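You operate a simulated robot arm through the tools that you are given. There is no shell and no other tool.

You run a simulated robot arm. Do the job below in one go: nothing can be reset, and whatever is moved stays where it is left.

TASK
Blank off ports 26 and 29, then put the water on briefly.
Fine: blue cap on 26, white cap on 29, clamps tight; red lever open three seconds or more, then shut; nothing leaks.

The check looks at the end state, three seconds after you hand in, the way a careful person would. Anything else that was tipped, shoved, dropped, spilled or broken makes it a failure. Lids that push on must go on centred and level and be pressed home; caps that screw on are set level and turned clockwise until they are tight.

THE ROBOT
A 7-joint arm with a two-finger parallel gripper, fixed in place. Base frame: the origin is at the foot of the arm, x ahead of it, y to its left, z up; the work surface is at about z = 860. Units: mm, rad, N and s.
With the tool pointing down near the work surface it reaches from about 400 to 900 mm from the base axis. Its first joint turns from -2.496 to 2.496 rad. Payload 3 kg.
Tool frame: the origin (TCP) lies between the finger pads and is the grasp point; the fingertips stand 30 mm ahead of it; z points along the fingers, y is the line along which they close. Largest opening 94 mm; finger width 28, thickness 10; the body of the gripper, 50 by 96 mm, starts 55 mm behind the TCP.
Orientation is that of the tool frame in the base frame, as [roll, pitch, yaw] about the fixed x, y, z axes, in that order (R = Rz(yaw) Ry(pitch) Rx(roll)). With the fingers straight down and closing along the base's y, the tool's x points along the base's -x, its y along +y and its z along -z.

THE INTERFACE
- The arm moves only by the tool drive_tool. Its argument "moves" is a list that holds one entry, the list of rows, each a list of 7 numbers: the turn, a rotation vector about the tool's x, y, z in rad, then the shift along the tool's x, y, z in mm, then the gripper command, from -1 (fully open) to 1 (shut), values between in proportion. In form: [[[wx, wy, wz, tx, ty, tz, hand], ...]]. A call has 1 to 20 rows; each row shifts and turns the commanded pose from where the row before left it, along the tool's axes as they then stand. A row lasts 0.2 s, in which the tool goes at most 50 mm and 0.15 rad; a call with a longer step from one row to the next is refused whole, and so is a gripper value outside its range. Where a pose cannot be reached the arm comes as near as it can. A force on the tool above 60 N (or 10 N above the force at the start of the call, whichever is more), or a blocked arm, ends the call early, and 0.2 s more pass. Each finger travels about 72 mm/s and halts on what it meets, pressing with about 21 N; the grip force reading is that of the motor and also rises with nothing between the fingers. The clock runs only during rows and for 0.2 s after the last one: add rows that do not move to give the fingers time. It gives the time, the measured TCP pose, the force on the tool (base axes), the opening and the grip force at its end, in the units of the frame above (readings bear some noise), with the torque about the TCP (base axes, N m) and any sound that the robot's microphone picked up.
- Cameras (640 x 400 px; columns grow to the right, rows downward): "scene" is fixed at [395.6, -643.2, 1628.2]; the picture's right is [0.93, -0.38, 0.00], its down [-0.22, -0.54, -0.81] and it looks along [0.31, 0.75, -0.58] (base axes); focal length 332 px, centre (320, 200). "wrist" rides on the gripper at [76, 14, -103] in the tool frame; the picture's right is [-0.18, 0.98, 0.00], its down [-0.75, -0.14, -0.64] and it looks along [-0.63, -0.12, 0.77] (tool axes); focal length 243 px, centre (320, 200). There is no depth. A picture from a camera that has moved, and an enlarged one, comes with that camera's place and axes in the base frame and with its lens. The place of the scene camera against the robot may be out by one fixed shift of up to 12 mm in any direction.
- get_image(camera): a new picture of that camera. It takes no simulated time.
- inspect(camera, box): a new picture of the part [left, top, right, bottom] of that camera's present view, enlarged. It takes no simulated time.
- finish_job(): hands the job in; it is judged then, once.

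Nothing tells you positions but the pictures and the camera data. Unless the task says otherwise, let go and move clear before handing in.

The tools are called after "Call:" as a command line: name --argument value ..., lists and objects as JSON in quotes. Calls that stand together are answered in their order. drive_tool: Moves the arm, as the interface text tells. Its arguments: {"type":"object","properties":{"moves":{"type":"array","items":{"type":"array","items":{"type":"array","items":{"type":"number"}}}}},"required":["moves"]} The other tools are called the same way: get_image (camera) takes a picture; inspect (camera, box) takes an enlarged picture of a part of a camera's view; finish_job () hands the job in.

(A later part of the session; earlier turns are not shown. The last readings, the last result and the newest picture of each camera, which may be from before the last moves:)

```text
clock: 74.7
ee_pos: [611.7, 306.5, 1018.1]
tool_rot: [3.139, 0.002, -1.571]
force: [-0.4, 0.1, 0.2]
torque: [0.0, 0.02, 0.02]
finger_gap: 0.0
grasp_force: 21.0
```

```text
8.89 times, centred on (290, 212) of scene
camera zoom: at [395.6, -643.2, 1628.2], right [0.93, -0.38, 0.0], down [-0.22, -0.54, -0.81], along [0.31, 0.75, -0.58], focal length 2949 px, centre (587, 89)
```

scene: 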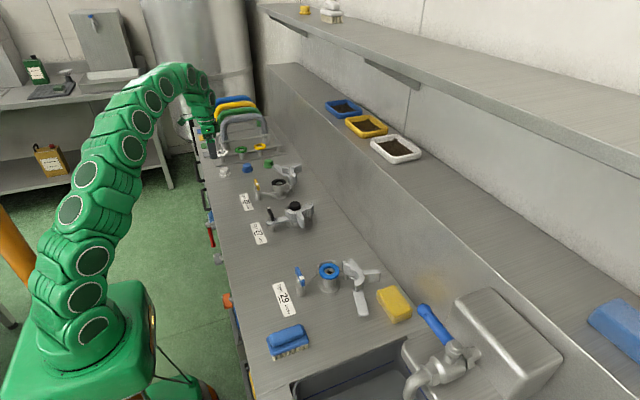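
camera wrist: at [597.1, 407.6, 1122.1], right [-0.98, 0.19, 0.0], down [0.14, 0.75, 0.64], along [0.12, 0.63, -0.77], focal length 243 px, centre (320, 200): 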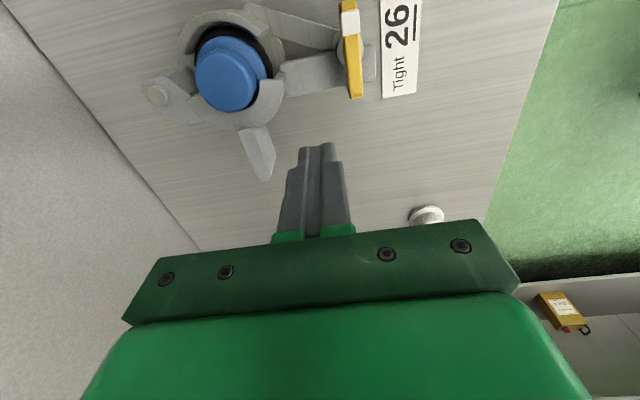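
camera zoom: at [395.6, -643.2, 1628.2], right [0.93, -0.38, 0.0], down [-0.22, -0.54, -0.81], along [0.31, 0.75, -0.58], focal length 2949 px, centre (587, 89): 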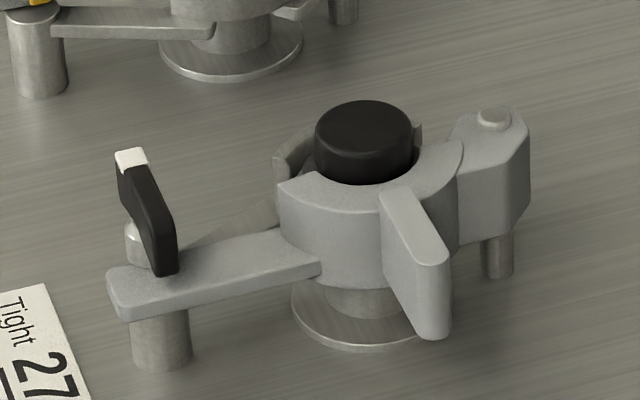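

Port 27 has the same jaw-to-cap fit, and port 26's arm edge now runs parallel to the axis line, so the clamp is closed. Next I'll grip the yellow lever, centred at about (582, 439) with its top at z 942.

Call:
drive_tool --moves '[[[0, 0, 0, -33, 7, 0, 0.15], [0, 0, 0, -33, 7, 0, 0.15], [0, 0, 0, -33, 8, 0, 0.15], [0, 0, 0, -33.7, 7.4, 0, 0.15], [0, 0, 0, 0, 0, 10, 0.15], [0, 0, 0, 0, 0, 10, 0.15], [0, 0, 0, 0, 0, 10, 0.15], [0, 0, 0, 0, 0, 0, 0.15], [0, 0, 0, 0, 0, 0, 0.15]]]'

Call:
get_image --camera "wrist"

Call:
inspect --camera "wrist" --box '[230, 80, 410, 220]'

Call:
inspect --camera "scene" --box '[230, 140, 300, 205]'

```text
clock: 76.7
ee_pos: [582.2, 436.1, 990.9]
tool_rot: [3.14, 0.001, -1.572]
force: [-1.0, 0.3, 0.0]
torque: [0.0, 0.02, -0.01]
finger_gap: 40.2
grasp_force: 0.0
```

```text
taken
camera wrist: at [566.8, 360.8, 1093.0], right [-0.98, 0.18, 0.0], down [0.14, 0.75, 0.64], along [0.12, 0.63, -0.77], focal length 243 px, centre (320, 200)
```

wrist: 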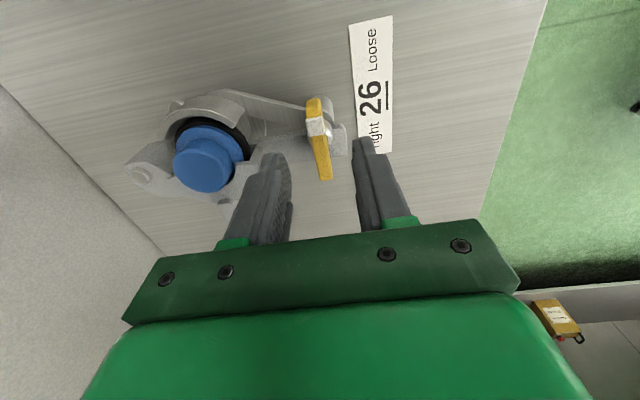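

```text
2.86 times, centred on (320, 150) of wrist
camera zoom: at [566.8, 360.8, 1093.0], right [-0.98, 0.18, 0.0], down [0.14, 0.75, 0.64], along [0.12, 0.63, -0.77], focal length 693 px, centre (320, 343)
```

zoom: 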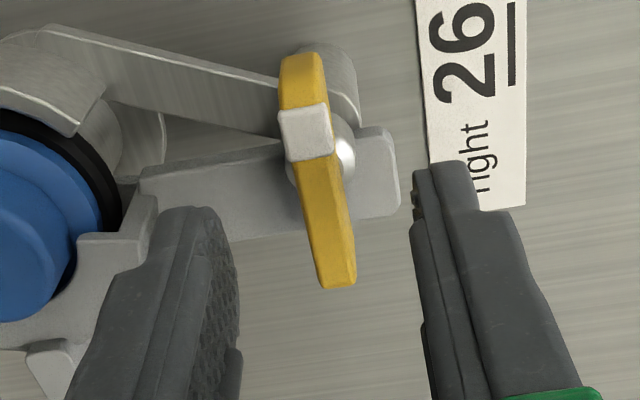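

```text
6.15 times, centred on (265, 172) of scene
camera zoom: at [395.6, -643.2, 1628.2], right [0.93, -0.38, 0.0], down [-0.22, -0.54, -0.81], along [0.31, 0.75, -0.58], focal length 2042 px, centre (658, 369)
```

zoom: 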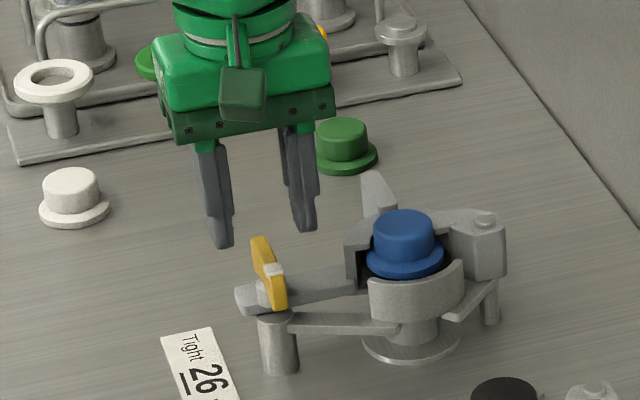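

Call:
drive_tool --moves '[[[0, 0, 0, -3.7, 0, 10, 0.15], [0, 0, 0, 0, 0, 10, 0.15], [0, 0, 0, 0, 0, 8, 0.15], [0, 0, 0, 0, 0, 5, 0.15], [0, 0, 0, 0, 0, 0, 0.4], [0, 0, 0, 0, 0, 0, 0.6], [0, 0, 0, 0, 0, 0, 1], [0, 0, 0, 0, 0, 0, 1]]]'

Call:
inspect --camera "wrist" --box '[230, 80, 410, 220]'

Call:
inspect --camera "scene" --box '[230, 140, 300, 205]'

```text
clock: 78.5
ee_pos: [582.0, 440.1, 955.9]
tool_rot: [3.139, 0.001, -1.571]
force: [-22.6, -5.1, 7.2]
torque: [-0.82, 0.22, -0.01]
finger_gap: 9.8
grasp_force: 43.1
```

```text
2.86 times, centred on (320, 150) of wrist
camera zoom: at [567.4, 364.8, 1058.2], right [-0.98, 0.18, 0.0], down [0.14, 0.75, 0.64], along [0.12, 0.63, -0.77], focal length 693 px, centre (320, 343)
```

zoom: 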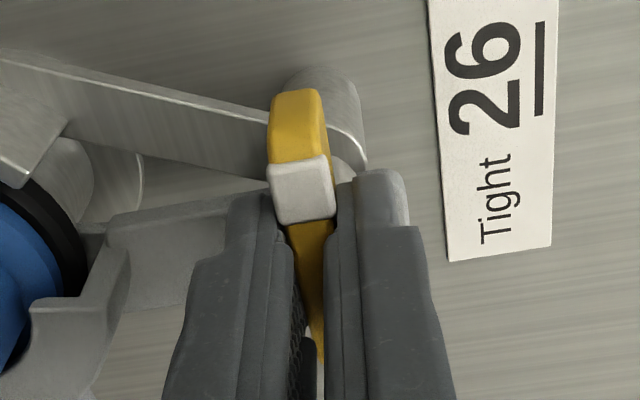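

```text
6.15 times, centred on (265, 172) of scene
camera zoom: at [395.6, -643.2, 1628.2], right [0.93, -0.38, 0.0], down [-0.22, -0.54, -0.81], along [0.31, 0.75, -0.58], focal length 2042 px, centre (658, 369)
```

zoom: 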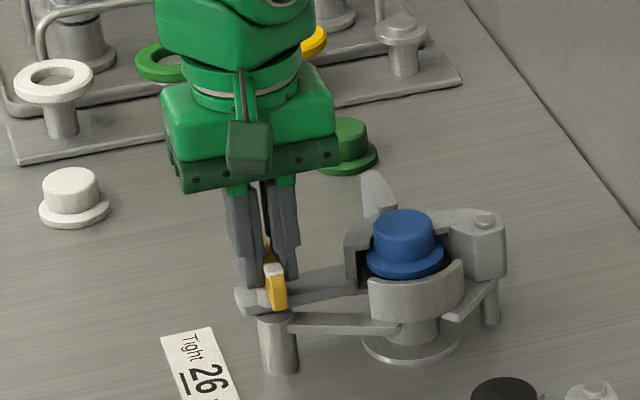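

Call:
drive_tool --moves '[[[0, 0, 0, 0, 1.0, 0, 1], [0, 0, 0, 0, 0.5, 0, 1], [0, 0, 0, 0, 0, 0, 1]]]'

```text
clock: 79.3
ee_pos: [583.5, 440.6, 955.8]
tool_rot: [3.142, 0.002, -1.572]
force: [9.5, 8.0, -21.3]
torque: [1.32, -0.27, -0.01]
finger_gap: 9.7
grasp_force: 43.6
```

Call:
drive_tool --moves '[[[0, 0, 0, 0, -0.4, 0, 1], [0, 0, 0.08, 0, 0, 0, 1], [0, 0, 0.08, 0, 0, 0, 1], [0, 0, 0.08, 0, 0, 0, 1], [0, 0, 0, 0, 0, 0, 1]]]'

Call:
inspect --camera "scene" --box '[230, 140, 300, 205]'

Call:
inspect --camera "wrist" --box '[230, 80, 410, 220]'

```text
clock: 80.5
ee_pos: [582.7, 440.1, 956.1]
tool_rot: [3.14, -0.001, -1.811]
force: [13.3, 15.1, -29.0]
torque: [0.95, -0.57, 0.03]
finger_gap: 9.8
grasp_force: 43.5
```

```text
6.15 times, centred on (265, 172) of scene
camera zoom: at [395.6, -643.2, 1628.2], right [0.93, -0.38, 0.0], down [-0.22, -0.54, -0.81], along [0.31, 0.75, -0.58], focal length 2042 px, centre (658, 369)
```

zoom: 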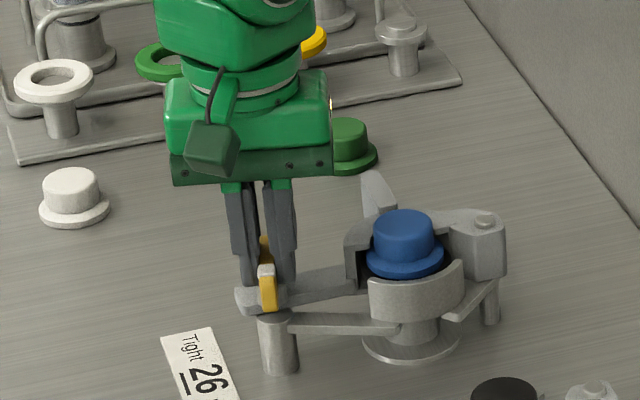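

```text
2.86 times, centred on (320, 150) of wrist
camera zoom: at [549.6, 370.2, 1058.3], right [-0.91, 0.41, 0.0], down [0.32, 0.7, 0.64], along [0.26, 0.59, -0.77], focal length 693 px, centre (320, 343)
```

zoom: 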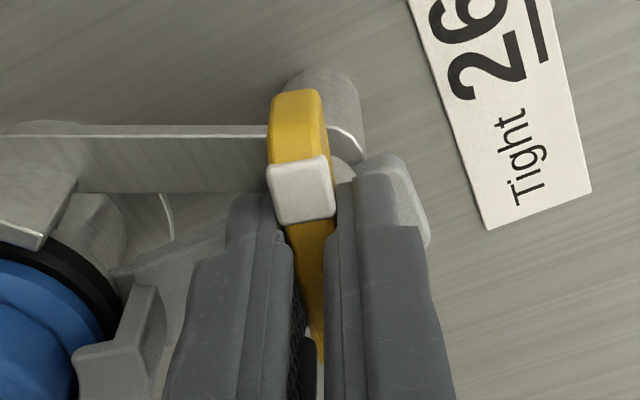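

Call:
drive_tool --moves '[[[0, 0, 0, 0, 0, 0.6, 1], [0, 0, 0, 0, 0, 0, 1], [0, 0, 0, 0, 0, 0, 1]]]'

```text
clock: 81.3
ee_pos: [581.9, 439.0, 955.9]
tool_rot: [3.14, -0.001, -1.811]
force: [18.4, 14.1, -11.6]
torque: [-0.89, -0.1, 0.04]
finger_gap: 9.9
grasp_force: 43.5
```

The lever turns freely clockwise. I'll loosen the grip slightly so the fingers steer it without side load, and keep turning.

Call:
drive_tool --moves '[[[0, 0, 0, -0.6, -0.6, 0, 0.72], [0, 0, 0, 0, 0, 0, 0.72], [0, 0, 0.1, 0, 0, 0, 0.72], [0, 0, 0.1, 0, 0, 0, 0.72], [0, 0, 0.1, 0, 0, 0, 0.72], [0, 0, 0.1, 0, 0, 0, 0.72], [0, 0, 0.1, 0, 0, 0, 0.72], [0, 0, 0.1, 0, 0, 0, 0.72], [0, 0, 0, 0, 0, 0, 0.72]]]'

Call:
inspect --camera "wrist" --box '[230, 80, 410, 220]'

Call:
inspect --camera "scene" --box '[230, 150, 300, 205]'

```text
clock: 83.3
ee_pos: [581.7, 440.8, 956.0]
tool_rot: [3.139, -0.001, -2.412]
force: [0.4, -0.3, -0.2]
torque: [-0.01, -0.01, -0.01]
finger_gap: 13.2
grasp_force: 0.1
```

```text
2.86 times, centred on (320, 150) of wrist
camera zoom: at [515.2, 400.6, 1058.8], right [-0.52, 0.86, 0.0], down [0.66, 0.4, 0.64], along [0.55, 0.33, -0.77], focal length 693 px, centre (320, 343)
```

zoom: 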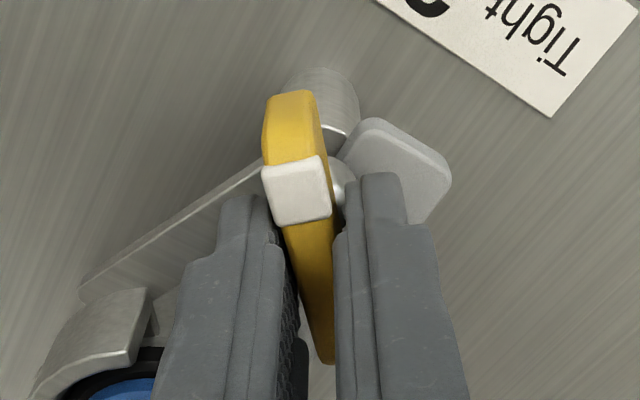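

```text
7.27 times, centred on (265, 178) of scene
camera zoom: at [395.6, -643.2, 1628.2], right [0.93, -0.38, 0.0], down [-0.22, -0.54, -0.81], along [0.31, 0.75, -0.58], focal length 2413 px, centre (720, 364)
```

zoom: 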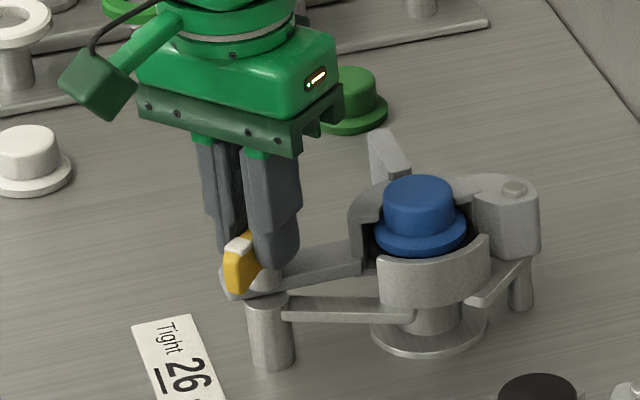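

Call:
drive_tool --moves '[[[0, 0, 0.1, 0, 0, 0, 0.72], [0, 0, 0.1, 0, 0, 0, 0.72], [0, 0, 0.1, 0, 0, 0, 0.72], [0, 0, 0.1, 0, 0, 0, 0.72], [0, 0, 0.1, 0, 0, 0, 0.72], [0, 0, 0.1, 0, 0, 0, 0.72], [0, 0, 0.1, 0, 0, 0, 0.72], [0, 0, 0.1, 0, 0, 0, 0.72], [0, 0, 0, 0, 0, 0, 0.72]]]'

Call:
inspect --camera "wrist" --box '[230, 80, 410, 220]'

Call:
inspect --camera "scene" --box '[230, 150, 300, 205]'

```text
clock: 85.3
ee_pos: [582.0, 440.5, 956.1]
tool_rot: [-3.141, -0.003, 3.07]
force: [-1.2, -1.8, -0.2]
torque: [-0.04, 0.0, 0.04]
finger_gap: 13.8
grasp_force: 0.8
```

```text
2.86 times, centred on (320, 150) of wrist
camera zoom: at [505.9, 460.9, 1059.0], right [0.25, 0.97, 0.0], down [0.74, -0.19, 0.64], along [0.62, -0.16, -0.77], focal length 693 px, centre (320, 343)
```

zoom: 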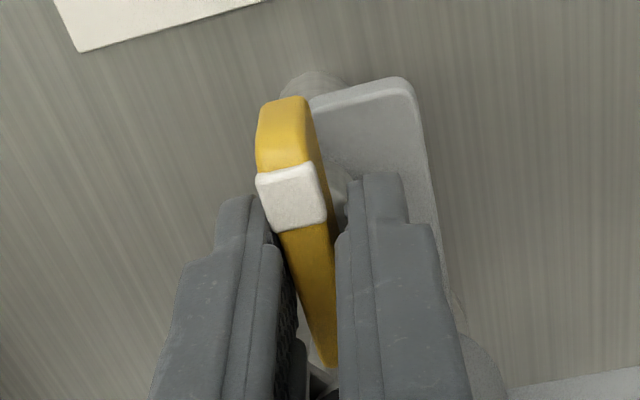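

```text
7.27 times, centred on (265, 178) of scene
camera zoom: at [395.6, -643.2, 1628.2], right [0.93, -0.38, 0.0], down [-0.22, -0.54, -0.81], along [0.31, 0.75, -0.58], focal length 2413 px, centre (720, 364)
```

zoom: 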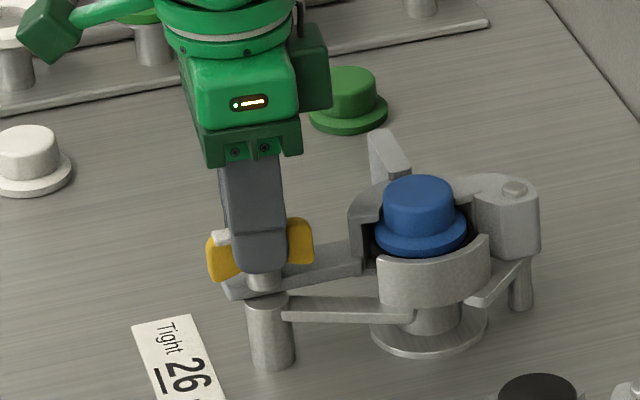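

Call:
drive_tool --moves '[[[0, 0, 0.1, 0, 0, 0, 0.72], [0, 0, 0.1, 0, 0, 0, 0.72], [0, 0, 0.1, 0, 0, 0, 0.72], [0, 0, 0.1, 0, 0, 0, 0.72], [0, 0, 0.1, 0, 0, 0, 0.72], [0, 0, 0, 0, 0, 0, 0.72]]]'

Call:
inspect --camera "wrist" --box '[230, 80, 410, 220]'

Call:
inspect --camera "scene" --box '[230, 150, 300, 205]'

```text
clock: 86.7
ee_pos: [581.1, 439.0, 956.1]
tool_rot: [3.141, -0.001, 2.572]
force: [-1.7, -0.7, 0.6]
torque: [-0.08, 0.12, 0.0]
finger_gap: 14.1
grasp_force: 0.7
```

```text
2.86 times, centred on (320, 150) of wrist
camera zoom: at [524.5, 494.0, 1058.6], right [0.69, 0.73, 0.0], down [0.56, -0.53, 0.64], along [0.47, -0.44, -0.77], focal length 693 px, centre (320, 343)
```

zoom: 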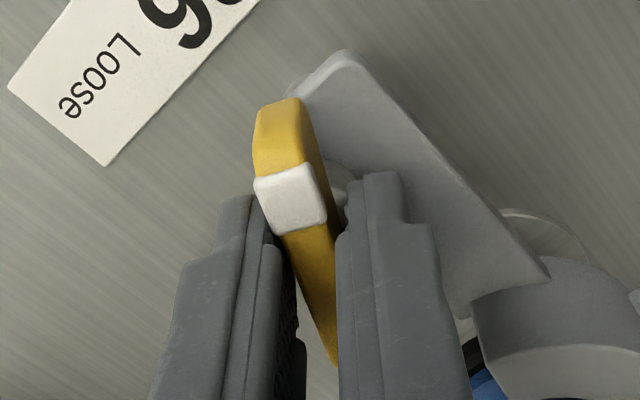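

```text
7.27 times, centred on (265, 178) of scene
camera zoom: at [395.6, -643.2, 1628.2], right [0.93, -0.38, 0.0], down [-0.22, -0.54, -0.81], along [0.31, 0.75, -0.58], focal length 2413 px, centre (720, 364)
```

zoom: 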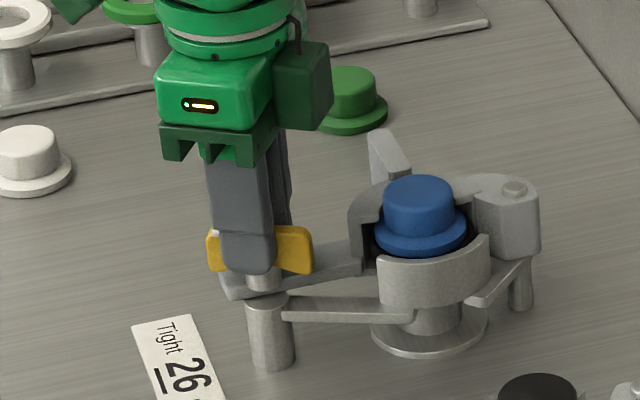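

Call:
drive_tool --moves '[[[0, 0, 0.1, 0, 0, 0, 0.76], [0, 0, 0.1, 0, 0, 0, 0.76], [0, 0, 0.1, 0, 0, 0, 0.76], [0, 0, 0.1, 0, 0, 0, 0.76], [0, 0, 0.1, 0, 0, 0, 0.76], [0, 0, 0.1, 0, 0, 0, 0.76], [0, 0, 0, 0, 0, 0, 0.76]]]'

Call:
inspect --camera "wrist" --box '[230, 80, 410, 220]'

Call:
inspect --camera "scene" --box '[230, 150, 300, 205]'

```text
clock: 88.3
ee_pos: [582.0, 441.3, 956.1]
tool_rot: [-3.139, -0.001, 1.969]
force: [-2.1, 1.1, 0.4]
torque: [0.04, 0.03, 0.04]
finger_gap: 12.6
grasp_force: 1.0
```

```text
2.86 times, centred on (320, 150) of wrist
camera zoom: at [565.0, 516.8, 1058.2], right [0.98, 0.21, 0.0], down [0.16, -0.75, 0.64], along [0.14, -0.63, -0.77], focal length 693 px, centre (320, 343)
```

zoom: 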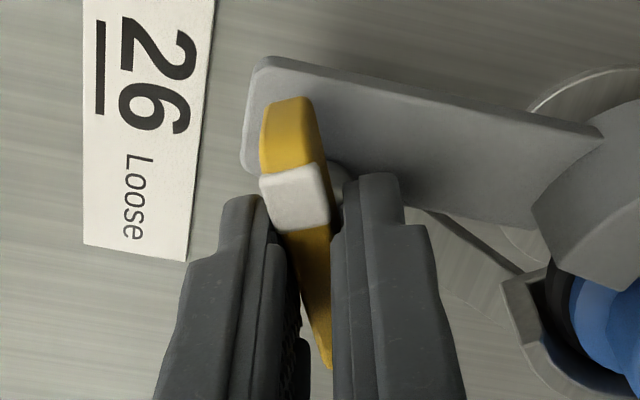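

```text
7.27 times, centred on (265, 178) of scene
camera zoom: at [395.6, -643.2, 1628.2], right [0.93, -0.38, 0.0], down [-0.22, -0.54, -0.81], along [0.31, 0.75, -0.58], focal length 2413 px, centre (720, 364)
```

zoom: 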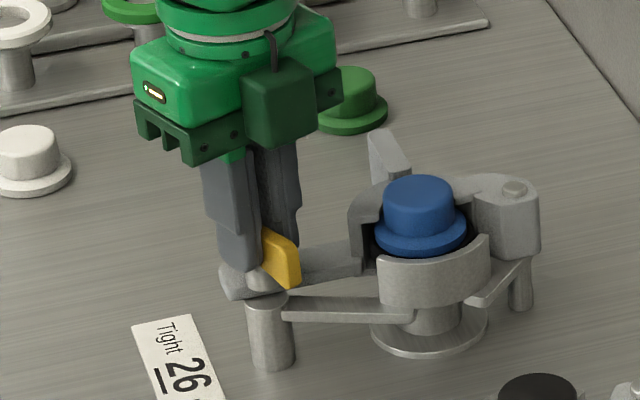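

Call:
drive_tool --moves '[[[0, 0, 0.1, 0, 0, 0, 0.78], [0, 0, 0.1, 0, 0, 0, 0.78], [0, 0, 0.1, 0, 0, 0, 0.78], [0, 0, 0.1, 0, 0, 0, 0.78], [0, 0, 0, 0, 0, 0, 0.78]]]'

Call:
inspect --camera "wrist" --box '[230, 80, 410, 220]'

Call:
inspect --camera "scene" --box '[230, 150, 300, 205]'

```text
clock: 89.5
ee_pos: [581.8, 439.6, 955.2]
tool_rot: [-3.139, 0.0, 1.571]
force: [-2.5, 0.3, 0.0]
torque: [0.04, 0.06, 0.04]
finger_gap: 11.5
grasp_force: 1.3
```

```text
2.86 times, centred on (320, 150) of wrist
camera zoom: at [596.3, 516.5, 1058.6], right [0.98, -0.18, 0.0], down [-0.14, -0.75, 0.64], along [-0.12, -0.63, -0.77], focal length 693 px, centre (320, 343)
```

zoom: 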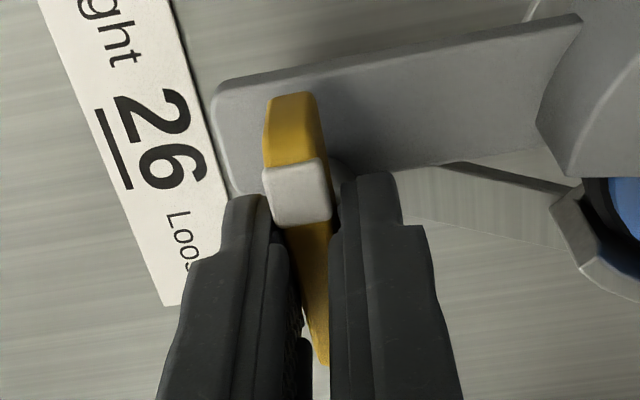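

```text
7.27 times, centred on (265, 178) of scene
camera zoom: at [395.6, -643.2, 1628.2], right [0.93, -0.38, 0.0], down [-0.22, -0.54, -0.81], along [0.31, 0.75, -0.58], focal length 2413 px, centre (720, 364)
```

zoom: 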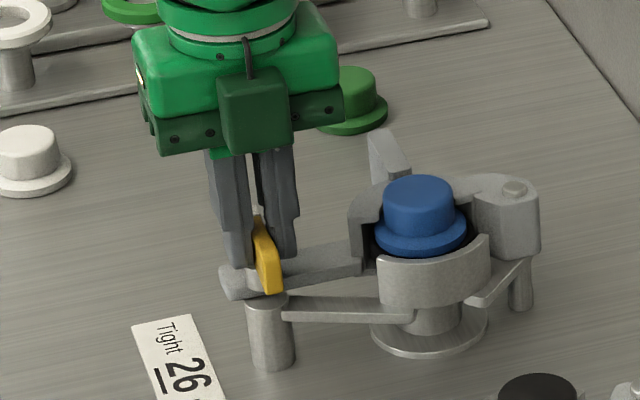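

Call:
drive_tool --moves '[[[0, 0, 0.06, 0, 0, 0, 0.8], [0, 0, 0.06, 0, 0, 0, 0.8], [0, 0, 0, 0, 0, 0, 0.8]]]'

Call:
drive_tool --moves '[[[0, 0, 0.05, 0, 0, 0, 1], [0, 0, 0, 0, 0, 0, 1], [0, 0, 0, 0, 0, 0, 1]]]'

Call:
inspect --camera "wrist" --box '[230, 80, 410, 220]'

```text
clock: 90.3
ee_pos: [581.6, 439.8, 955.5]
tool_rot: [-3.14, 0.003, 1.453]
force: [-4.1, -3.2, 0.9]
torque: [-0.09, 0.01, 1.09]
finger_gap: 12.6
grasp_force: 45.0
```

```text
clock: 91.1
ee_pos: [583.0, 440.4, 954.9]
tool_rot: [-3.139, 0.001, 1.401]
force: [4.0, 3.0, -4.4]
torque: [-0.2, -0.2, 1.4]
finger_gap: 14.8
grasp_force: 45.0
```

```text
2.86 times, centred on (320, 150) of wrist
camera zoom: at [608.4, 513.6, 1058.5], right [0.94, -0.35, 0.0], down [-0.27, -0.72, 0.64], along [-0.22, -0.6, -0.77], focal length 693 px, centre (320, 343)
```

zoom: 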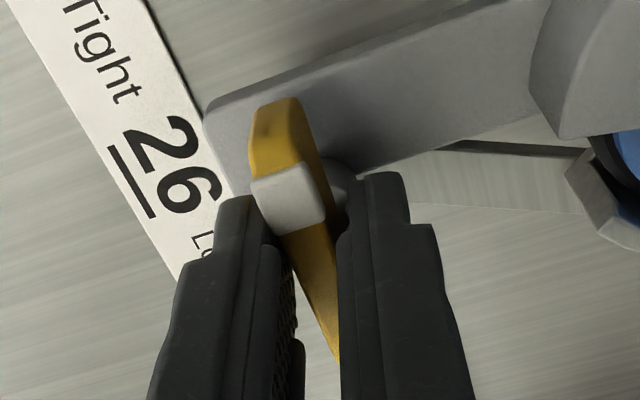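

The lever has reached its stop, with torque rising to 1.4 N m, so it's tight. I'll back off the twist, let go and lift to check.

Call:
drive_tool --moves '[[[0, 0, -0.1, 0, 0, 0, 0.8], [0, 0, -0.05, 0, 0, 0, 0.5], [0, 0, 0, 0, 0, 0, 0.1], [0, 0, 0, 0, 0, -15, 0.1], [0, 0, 0, 0, 0, -25, 0.1], [0, 0, 0, 0, 0, -30, 0.1], [0, 0, 0, 0, 0, 0, 0.1]]]'

Call:
inspect --camera "scene" --box '[250, 160, 310, 205]'

Call:
get_image --camera "wrist"

```text
clock: 92.7
ee_pos: [583.2, 438.7, 1025.8]
tool_rot: [-3.139, -0.001, 1.551]
force: [0.9, -0.2, -0.3]
torque: [0.01, -0.02, 0.01]
finger_gap: 42.3
grasp_force: 0.0
```

```text
8.89 times, centred on (280, 182) of scene
camera zoom: at [395.6, -643.2, 1628.2], right [0.93, -0.38, 0.0], down [-0.22, -0.54, -0.81], along [0.31, 0.75, -0.58], focal length 2949 px, centre (676, 356)
```

zoom: 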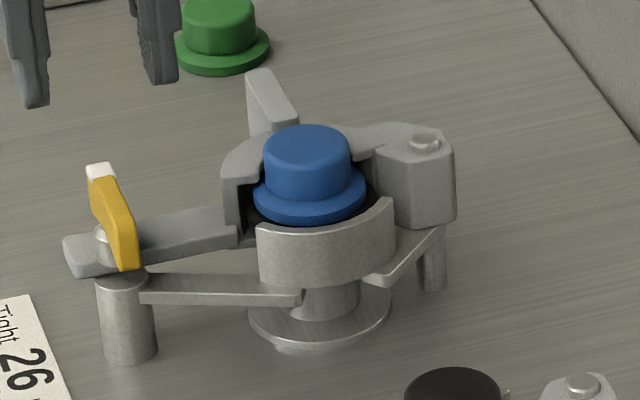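

```text
taken
camera wrist: at [597.9, 515.5, 1127.4], right [0.98, -0.2, 0.0], down [-0.16, -0.75, 0.64], along [-0.13, -0.63, -0.77], focal length 243 px, centre (320, 200)
```

wrist: 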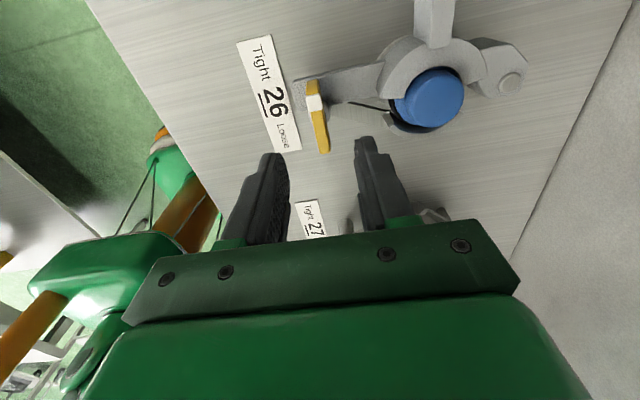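

Port 26's lever now matches port 27, with the white marker toward Tight. Next is the white cap, so I'll turn the hand back first.

Call:
drive_tool --moves '[[[0, 0, -0.145, 0, 0, 0, -0.4], [0, 0, -0.145, 0, 0, 0, -0.4], [0, 0, -0.145, 0, 0, 0, -0.4], [0, 0, -0.145, 0, 0, 0, -0.4], [0, 0, -0.145, 0, 0, 0, -0.4], [0, 0, -0.145, 0, 0, 0, -0.4], [0, 0, -0.145, 0, 0, 0, -0.4], [0, 0, -0.145, 0, 0, 0, -0.4], [0, 0, -0.145, 0, 0, 0, -0.4], [0, 0, -0.145, 0, 0, 0, -0.4], [0, 0, -0.145, 0, 0, 0, -0.4], [0, 0, -0.145, 0, 0, 0, -0.4], [0, 0, -0.145, 0, 0, 0, -0.4], [0, 0, -0.145, 0, 0, 0, -0.4], [0, 0, -0.145, 0, 0, 0, -0.4], [0, 0, -0.145, 0, 0, 0, -0.4], [0, 0, -0.145, 0, 0, 0, -0.4], [0, 0, -0.145, 0, 0, 0, -0.4], [0, 0, -0.145, 0, 0, 0, -0.4], [0, 0, -0.145, 0, 0, 0, -0.4]]]'

Call:
drive_tool --moves '[[[0, 0, -0.13, 0, 0, 0, -0.4], [0, 0, -0.131, 0, 0, 0, -0.4], [0, 0, 0, 0, 0, 0, -0.4], [0, 0, 0, 0, 0, 0, -0.4]]]'

```text
clock: 96.9
ee_pos: [582.3, 440.3, 1026.2]
tool_rot: [3.138, -0.001, -1.829]
force: [0.0, -0.5, 0.0]
torque: [-0.03, -0.02, -0.03]
finger_gap: 65.8
grasp_force: 0.2
```

```text
clock: 97.9
ee_pos: [582.8, 440.7, 1026.1]
tool_rot: [3.141, 0.001, -1.568]
force: [-0.6, 0.2, -0.3]
torque: [0.0, 0.02, 0.0]
finger_gap: 65.8
grasp_force: 0.1
```

Call:
drive_tool --moves '[[[0, 0, 0, -34.9, 13.6, 9.4, -0.4], [0, 0, 0, -34.9, 13.6, 9.4, -0.4], [0, 0, 0, -34.9, 13.6, 9.4, -0.4], [0, 0, 0, -34.9, 13.6, 9.4, -0.4], [0, 0, 0, -34.9, 13.6, 9.4, -0.4], [0, 0, 0, -34.9, 13.6, 9.4, -0.4], [0, 0, 0, -34.9, 13.6, 9.4, -0.4], [0, 0, 0, 0, 0, 12, -0.4], [0, 0, 0, 0, 0, 11, -0.4], [0, 0, 0, 0, 0, 0, -0.4], [0, 0, 0, 0, 0, 0, -0.4]]]'

Call:
inspect --camera "wrist" --box '[220, 60, 420, 220]'

Call:
get_image --camera "scene"

```text
clock: 100.3
ee_pos: [487.0, 685.5, 937.1]
tool_rot: [3.139, -0.001, -1.57]
force: [-0.5, -0.2, 0.1]
torque: [0.01, -0.01, -0.01]
finger_gap: 65.8
grasp_force: 0.1
```

```text
2.50 times, centred on (320, 140) of wrist
camera zoom: at [471.9, 608.9, 1040.2], right [-0.98, 0.18, 0.0], down [0.14, 0.75, 0.64], along [0.12, 0.63, -0.77], focal length 606 px, centre (320, 350)
```

zoom: 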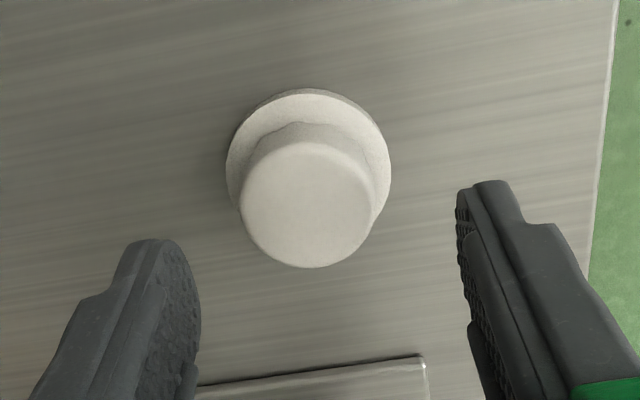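

```text
taken
```

scene: 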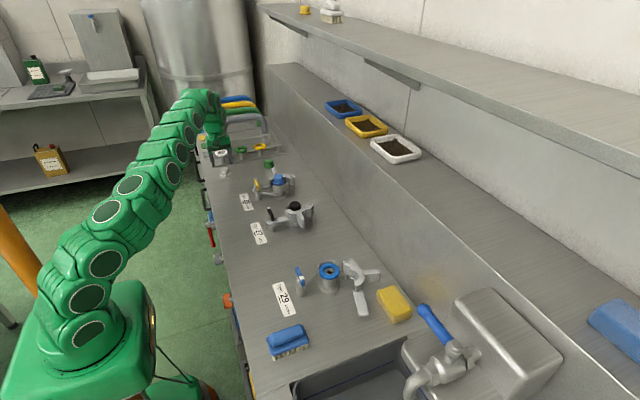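

Call:
drive_tool --moves '[[[0.002, 0, 0, 0, -4.6, 0, -0.4], [0, 0, 0, 0, 0, 12, -0.4], [0, 0, 0, 0, 0, 12, -0.4], [0, 0, 0, 0, 0, 9.7, -0.4], [0, 0, 0, 0, 0, 0, -0.1], [0, 0, 0, 0, 0, 0, 0.1], [0, 0, 0, 0, 0, 0, 0.18], [0, 0, 0, 0, 0, 0, 0.3], [0, 0, 0, 0, 0, 0, 1], [0, 0, 0, 0, 0, 0, 1]]]'

Call:
inspect --camera "wrist" --box '[210, 60, 430, 220]'

```text
clock: 102.5
ee_pos: [492.2, 684.9, 903.5]
tool_rot: [-3.141, 0.003, -1.569]
force: [0.4, -0.4, 0.6]
torque: [0.0, 0.01, -0.03]
finger_gap: 37.5
grasp_force: 20.9
```

```text
2.50 times, centred on (320, 140) of wrist
camera zoom: at [476.7, 609.4, 1006.6], right [-0.98, 0.18, 0.0], down [0.14, 0.75, 0.64], along [0.12, 0.63, -0.77], focal length 606 px, centre (320, 350)
```

zoom: 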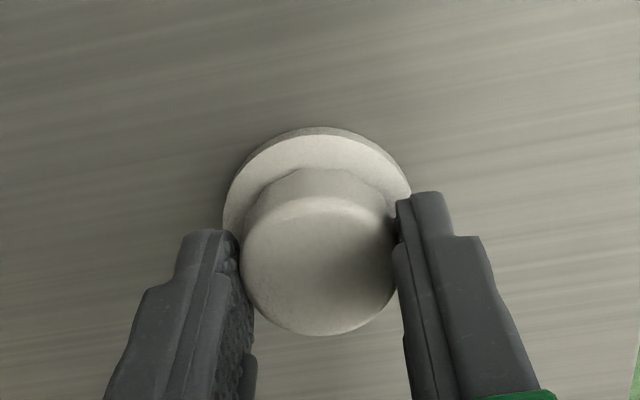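

The white cap is gripped and centred. I'll lift it and carry it over to port 29.

Call:
drive_tool --moves '[[[0, 0, 0, 0, 0, -10, 1], [0, 0, 0, 0, 0, -25, 1], [0, 0, 0, 30, -8, -25, 1], [0, 0, 0, 35, -10, -25, 1], [0, 0, 0, 40, -10, -25, 1], [0, 0, 0, 42, -10.5, -7, 1], [0, 0, 0, 42, -10.5, 0, 1], [0, 0, 0, 42, -10.5, 0, 1], [0, 0, 0, 42, -10.5, 0, 1], [0, 0, 0, 42, -10.5, 0, 1], [0, 0, 0, 42, -10.5, 0, 1], [0, 0, 0, 42, -10.5, 0, 1], [0, 0, 0, 42, -10.5, 0, 1], [0, 0, 0, 42, -10.5, 0, 1], [0, 0, 0, 42, -10.5, 0, 1], [0, 0, 0, 42, -10.5, 0, 1], [0, 0, 0, 42, -10.5, 0, 1], [0, 0, 0, 42, -10.5, 0, 1], [0, 0, 0, 42, -10.5, 0, 1], [0, 0, 0, 0, 0, 0, 1]]]'

Call:
get_image --camera "scene"

```text
clock: 106.7
ee_pos: [667.5, -9.8, 1019.9]
tool_rot: [-3.139, 0.0, -1.571]
force: [0.0, 0.0, -0.2]
torque: [0.0, -0.02, 0.02]
finger_gap: 37.5
grasp_force: 20.7
```

```text
taken
```

scene: 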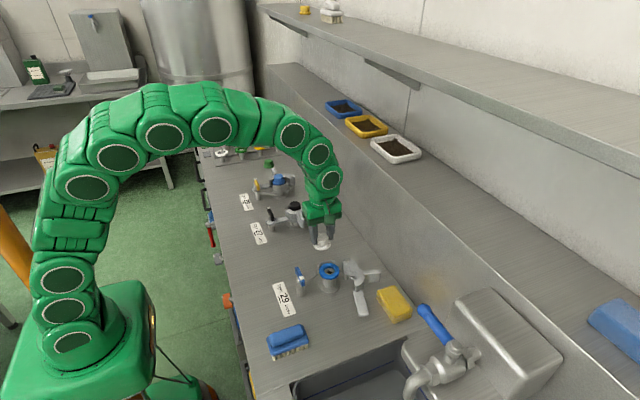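

Now I'll move to the viewing position beside port 29 and measure it.

Call:
drive_tool --moves '[[[0, 0, 0, 8, -2, 20, 1], [0, 0, 0, 0, 0, 0, 1], [0, 0, 0, 0, 0, 0, 1]]]'

Call:
get_image --camera "wrist"

Call:
inspect --camera "wrist" --box '[210, 10, 410, 140]'

Call:
inspect --camera "scene" --box '[290, 220, 390, 320]'

```text
clock: 107.5
ee_pos: [669.8, -16.2, 999.1]
tool_rot: [-3.141, 0.002, -1.567]
force: [0.1, 0.7, -0.5]
torque: [-0.01, -0.01, 0.03]
finger_gap: 37.8
grasp_force: 20.8
```

```text
taken
camera wrist: at [654.0, -91.7, 1102.0], right [-0.98, 0.18, 0.0], down [0.14, 0.75, 0.64], along [0.12, 0.63, -0.77], focal length 243 px, centre (320, 200)
```

wrist: 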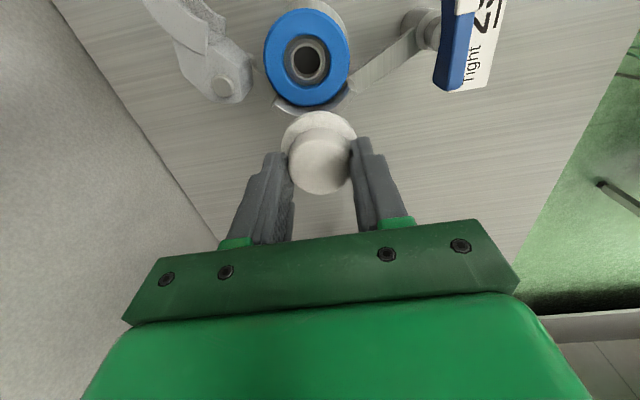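

```text
3.08 times, centred on (310, 75) of wrist
camera zoom: at [654.0, -91.7, 1102.0], right [-0.98, 0.18, 0.0], down [0.14, 0.75, 0.64], along [0.12, 0.63, -0.77], focal length 746 px, centre (351, 585)
```

zoom: 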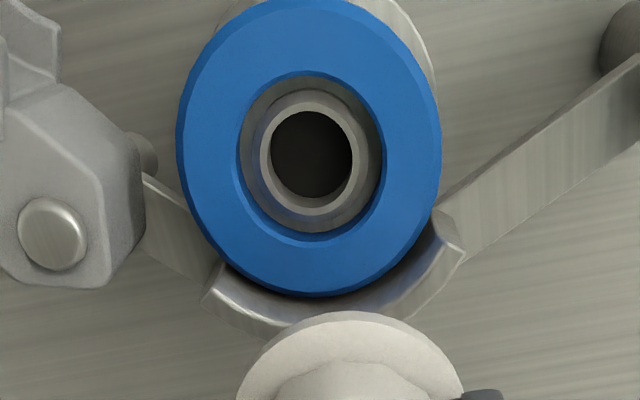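

```text
4.00 times, centred on (340, 270) of scene
camera zoom: at [395.6, -643.2, 1628.2], right [0.93, -0.38, 0.0], down [-0.22, -0.54, -0.81], along [0.31, 0.75, -0.58], focal length 1327 px, centre (240, -80)
```

zoom: 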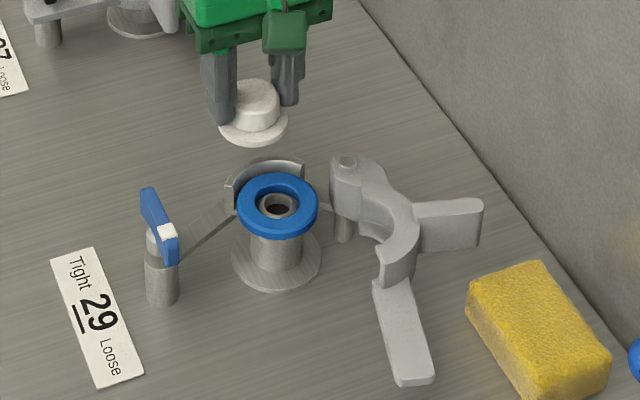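

Call:
drive_tool --moves '[[[0, 0, 0.003, 15, -0.7, 0, 1], [0, 0, 0, 15, -0.7, 0, 1], [0, 0, 0, 14.3, 0, 0, 1], [0, 0, 0, 0, 0, 10, 1], [0, 0, 0, 0, 0, 10, 1], [0, 0, 0, 0, 0, 9, 1], [0, 0, 0, 0, 0, 0, 1], [0, 0, 0, 0, 0, 0, 1]]]'

Call:
inspect --camera "wrist" --box '[210, 60, 430, 220]'

Call:
inspect --camera "scene" --box '[290, 240, 370, 300]'

```text
clock: 109.3
ee_pos: [669.7, -60.7, 970.8]
tool_rot: [3.141, 0.002, -1.572]
force: [0.4, 0.3, -0.6]
torque: [0.0, -0.02, -0.04]
finger_gap: 37.7
grasp_force: 21.2
```

```text
2.50 times, centred on (320, 140) of wrist
camera zoom: at [654.6, -135.7, 1073.7], right [-0.98, 0.19, 0.0], down [0.14, 0.75, 0.64], along [0.12, 0.63, -0.77], focal length 606 px, centre (320, 350)
```

zoom: 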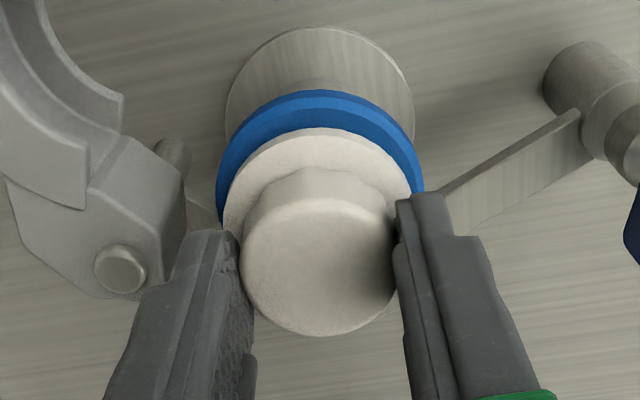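

```text
6.67 times, centred on (330, 270) of scene
camera zoom: at [395.6, -643.2, 1628.2], right [0.93, -0.38, 0.0], down [-0.22, -0.54, -0.81], along [0.31, 0.75, -0.58], focal length 2212 px, centre (253, -267)
```

zoom: 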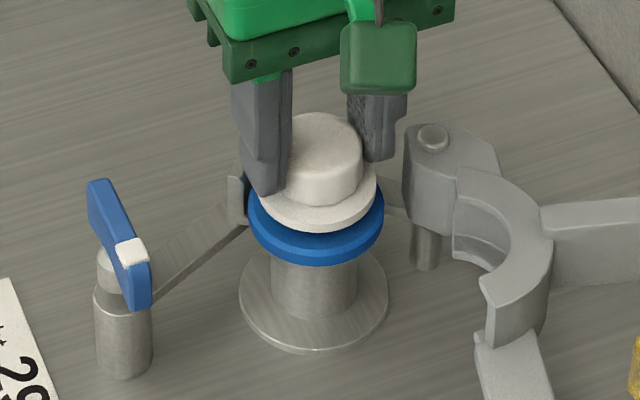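

The cap lines up with the gasket within about 0.5 mm. I'm lowering it carefully.

Call:
drive_tool --moves '[[[0, 0, 0, 0, 0, 3, 1], [0, 0, 0, 0, 0, 3, 1], [0, 0, 0, 0, 0, 2, 1], [0, 0, 0, 0, 0, 1, 1], [0, 0, 0, 0, 0, 1, 1], [0, 0, 0, 0, 0, 0.5, 1], [0, 0, 0, 0, 0, 0, 1]]]'

```text
clock: 110.9
ee_pos: [671.4, -60.4, 961.5]
tool_rot: [-3.141, -0.001, -1.573]
force: [2.6, 1.5, 14.7]
torque: [0.05, -0.01, 0.03]
finger_gap: 37.7
grasp_force: 21.4
```

Call:
drive_tool --moves '[[[0, 0, 0, 0, 0, -0.3, 1], [0, 0, 0, 0, 0, 0, 0.3], [0, 0, 0, 0, 0, 0, 0.17], [0, 0, 0, 0, 0, 0, 0.1], [0, 0, 0, 0, 0, 0, 0], [0, 0, 0, 0, 0, 0, -0.15], [0, 0, 0, 0, 0, -10, -0.15], [0, 0, 0, 0, 0, -20, -0.15], [0, 0, 0, -20, 0, -10, -0.15], [0, 0, 0, -20, 0, 0, -0.15], [0, 0, 0, 0, 0, 0, -0.15], [0, 0, 0, 0, 0, 0, -0.15]]]'

Call:
inspect --camera "wrist" --box '[210, 10, 410, 140]'

Call:
inspect --camera "scene" --box '[300, 245, 360, 295]'

```text
clock: 113.5
ee_pos: [670.7, -20.7, 1002.4]
tool_rot: [3.141, 0.001, -1.573]
force: [-0.9, -0.3, 1.0]
torque: [-0.02, 0.01, 0.01]
finger_gap: 54.3
grasp_force: 0.1
```

```text
3.08 times, centred on (310, 75) of wrist
camera zoom: at [655.2, -97.1, 1104.5], right [-0.98, 0.19, 0.0], down [0.14, 0.75, 0.64], along [0.12, 0.63, -0.77], focal length 746 px, centre (351, 585)
```

zoom: 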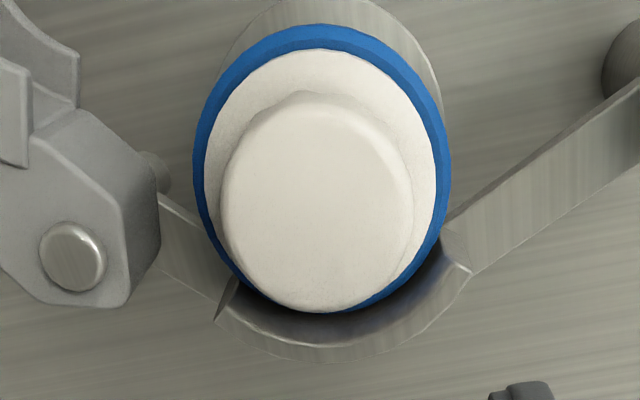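

```text
8.00 times, centred on (330, 270) of scene
camera zoom: at [395.6, -643.2, 1628.2], right [0.93, -0.38, 0.0], down [-0.22, -0.54, -0.81], along [0.31, 0.75, -0.58], focal length 2654 px, centre (240, -360)
```

zoom: 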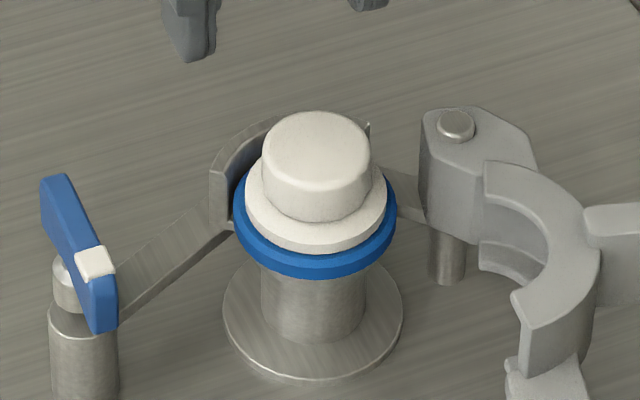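

The white cap sits centred. Next I'll look at port 29's swing arm.

Call:
drive_tool --moves '[[[0, 0, 0, 25, -4, -10, 0.5], [0, 0, 0, 30, -4, -15, 1], [0, 0, 0, 35, -6, -15, 1], [0, 0, 0, 35, -6, -10, 1], [0, 0, 0, 0, 0, 0, 1], [0, 0, 0, 0, 0, 0, 1]]]'

Call:
get_image --camera "wrist"

Call:
inspect --camera "wrist" --box '[160, 0, 420, 150]'

```text
clock: 114.9
ee_pos: [690.7, -145.8, 1052.5]
tool_rot: [-3.14, 0.002, -1.571]
force: [-0.2, -0.6, 0.4]
torque: [0.05, 0.0, 0.0]
finger_gap: 0.0
grasp_force: 20.9
```

```text
taken
camera wrist: at [674.9, -222.3, 1155.6], right [-0.98, 0.19, 0.0], down [0.14, 0.75, 0.64], along [0.12, 0.63, -0.77], focal length 243 px, centre (320, 200)
```

wrist: 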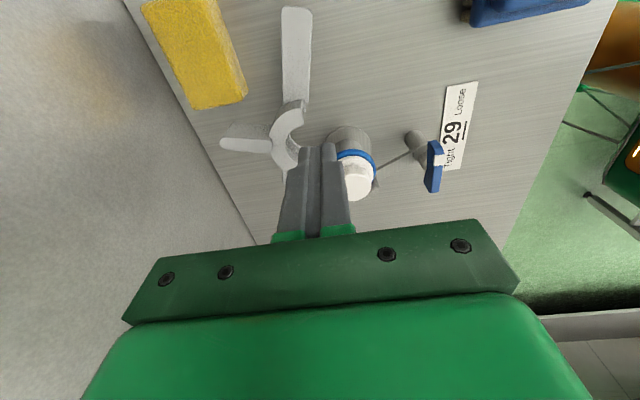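

```text
2.46 times, centred on (290, 75) of wrist
camera zoom: at [674.9, -222.3, 1155.6], right [-0.98, 0.19, 0.0], down [0.14, 0.75, 0.64], along [0.12, 0.63, -0.77], focal length 597 px, centre (394, 508)
```

zoom: 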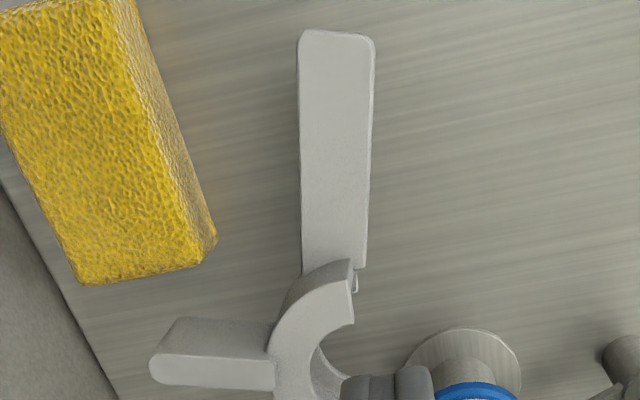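

Call:
drive_tool --moves '[[[0, 0, 0, 16, -21, 0, 1], [0, 0, 0, 16.5, -21, 0, 1], [0, 0, 0.125, 0, 0, 0, 1], [0, 0, 0.125, 0, 0, 0, 1], [0, 0, 0, 0, 0, 25, 1], [0, 0, 0, 0, 0, 25, 1], [0, 0, 0, 0, 0, 20, 1], [0, 0, 0, 0, 0, 15, 1], [0, 0, 0, 0, 0, 0, 1]]]'

Call:
get_image --camera "wrist"

Call:
inspect --camera "scene" --box '[300, 230, 420, 330]'

```text
clock: 116.9
ee_pos: [731.7, -178.5, 965.8]
tool_rot: [-3.14, 0.001, -1.821]
force: [0.8, 0.6, 0.0]
torque: [0.01, 0.0, -0.02]
finger_gap: 0.1
grasp_force: 21.1
```

```text
taken
camera wrist: at [698.1, -248.2, 1068.4], right [-0.91, 0.42, 0.0], down [0.32, 0.69, 0.64], along [0.27, 0.58, -0.77], focal length 243 px, centre (320, 200)
```

wrist: 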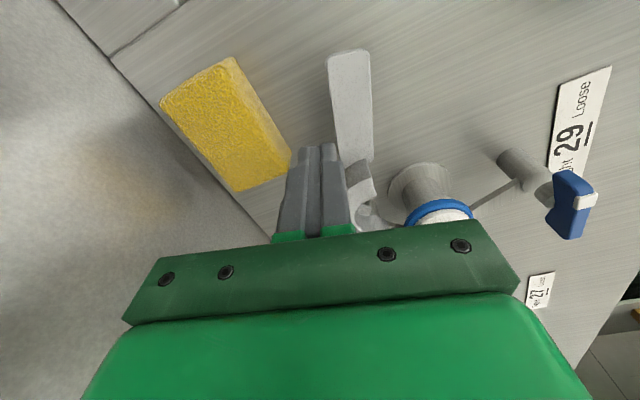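

```text
4.00 times, centred on (360, 280) of scene
camera zoom: at [395.6, -643.2, 1628.2], right [0.93, -0.38, 0.0], down [-0.22, -0.54, -0.81], along [0.31, 0.75, -0.58], focal length 1327 px, centre (160, -120)
```

zoom: 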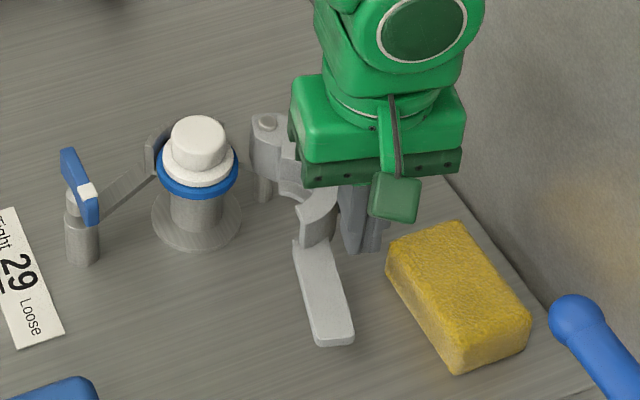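

Call:
drive_tool --moves '[[[0, 0, 0, 0, 0, 12, 1], [0, 0, 0, 0, 0, 12, 1], [0, 0, 0, 0, 0, 12, 1], [0, 0, 0, 0, 0, 0, 1]]]'

Call:
get_image --camera "wrist"

Call:
inspect --camera "scene" --box '[300, 230, 420, 330]'

```text
clock: 117.9
ee_pos: [732.4, -180.2, 929.3]
tool_rot: [-3.141, 0.002, -1.821]
force: [0.8, -0.6, 0.4]
torque: [-0.01, 0.01, 0.01]
finger_gap: 0.0
grasp_force: 21.3
```

```text
taken
camera wrist: at [698.6, -248.1, 1032.5], right [-0.91, 0.42, 0.0], down [0.32, 0.69, 0.64], along [0.27, 0.58, -0.77], focal length 243 px, centre (320, 200)
```

wrist: 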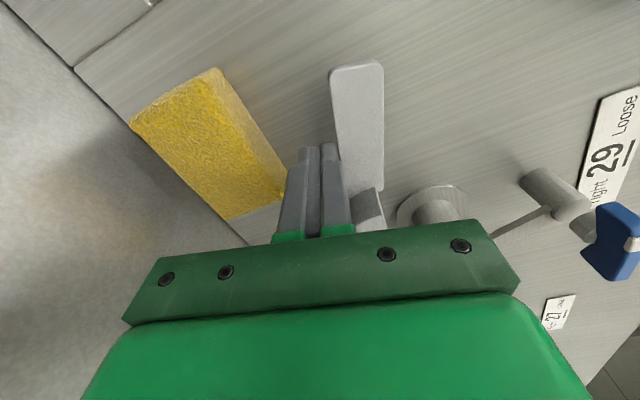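

```text
4.00 times, centred on (360, 280) of scene
camera zoom: at [395.6, -643.2, 1628.2], right [0.93, -0.38, 0.0], down [-0.22, -0.54, -0.81], along [0.31, 0.75, -0.58], focal length 1327 px, centre (160, -120)
```

zoom: 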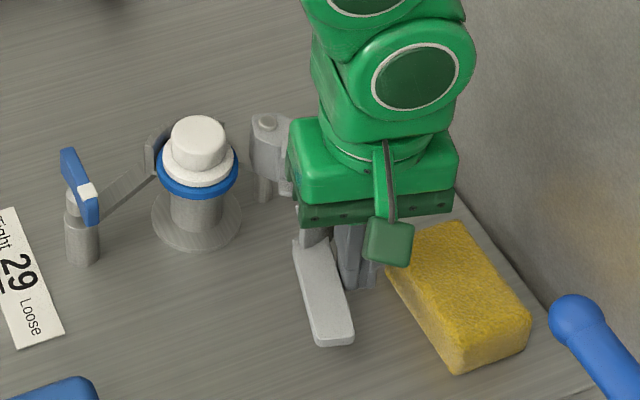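

Call:
drive_tool --moves '[[[0, 0, 0.08, 2.55, 9.15, 0, 1], [0, 0, 0.08, 2.55, 9.15, 0, 1], [0, 0, 0.08, 2.55, 9.15, 0, 1], [0, 0, 0.08, 2.55, 9.15, 0, 1], [0, 0, 0.08, 2.55, 9.15, 0, 1], [0, 0, 0, 0, 0, 0, 1]]]'

Call:
inspect --camera "scene" --box '[300, 230, 420, 330]'

```text
clock: 119.3
ee_pos: [685.7, -171.5, 929.5]
tool_rot: [-3.141, 0.001, -2.225]
force: [0.3, -0.1, 0.4]
torque: [-0.06, 0.03, 0.01]
finger_gap: 0.0
grasp_force: 20.7
```

```text
4.00 times, centred on (360, 280) of scene
camera zoom: at [395.6, -643.2, 1628.2], right [0.93, -0.38, 0.0], down [-0.22, -0.54, -0.81], along [0.31, 0.75, -0.58], focal length 1327 px, centre (160, -120)
```

zoom: 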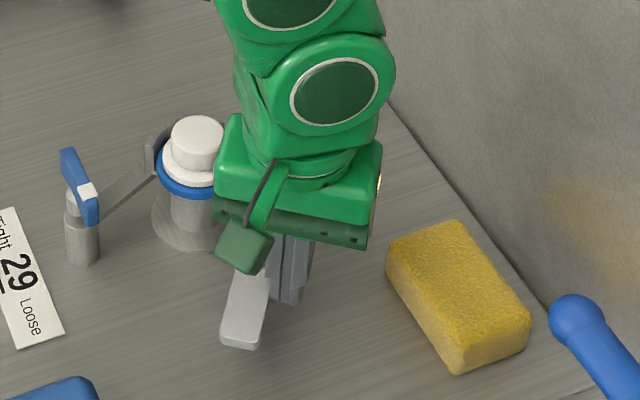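

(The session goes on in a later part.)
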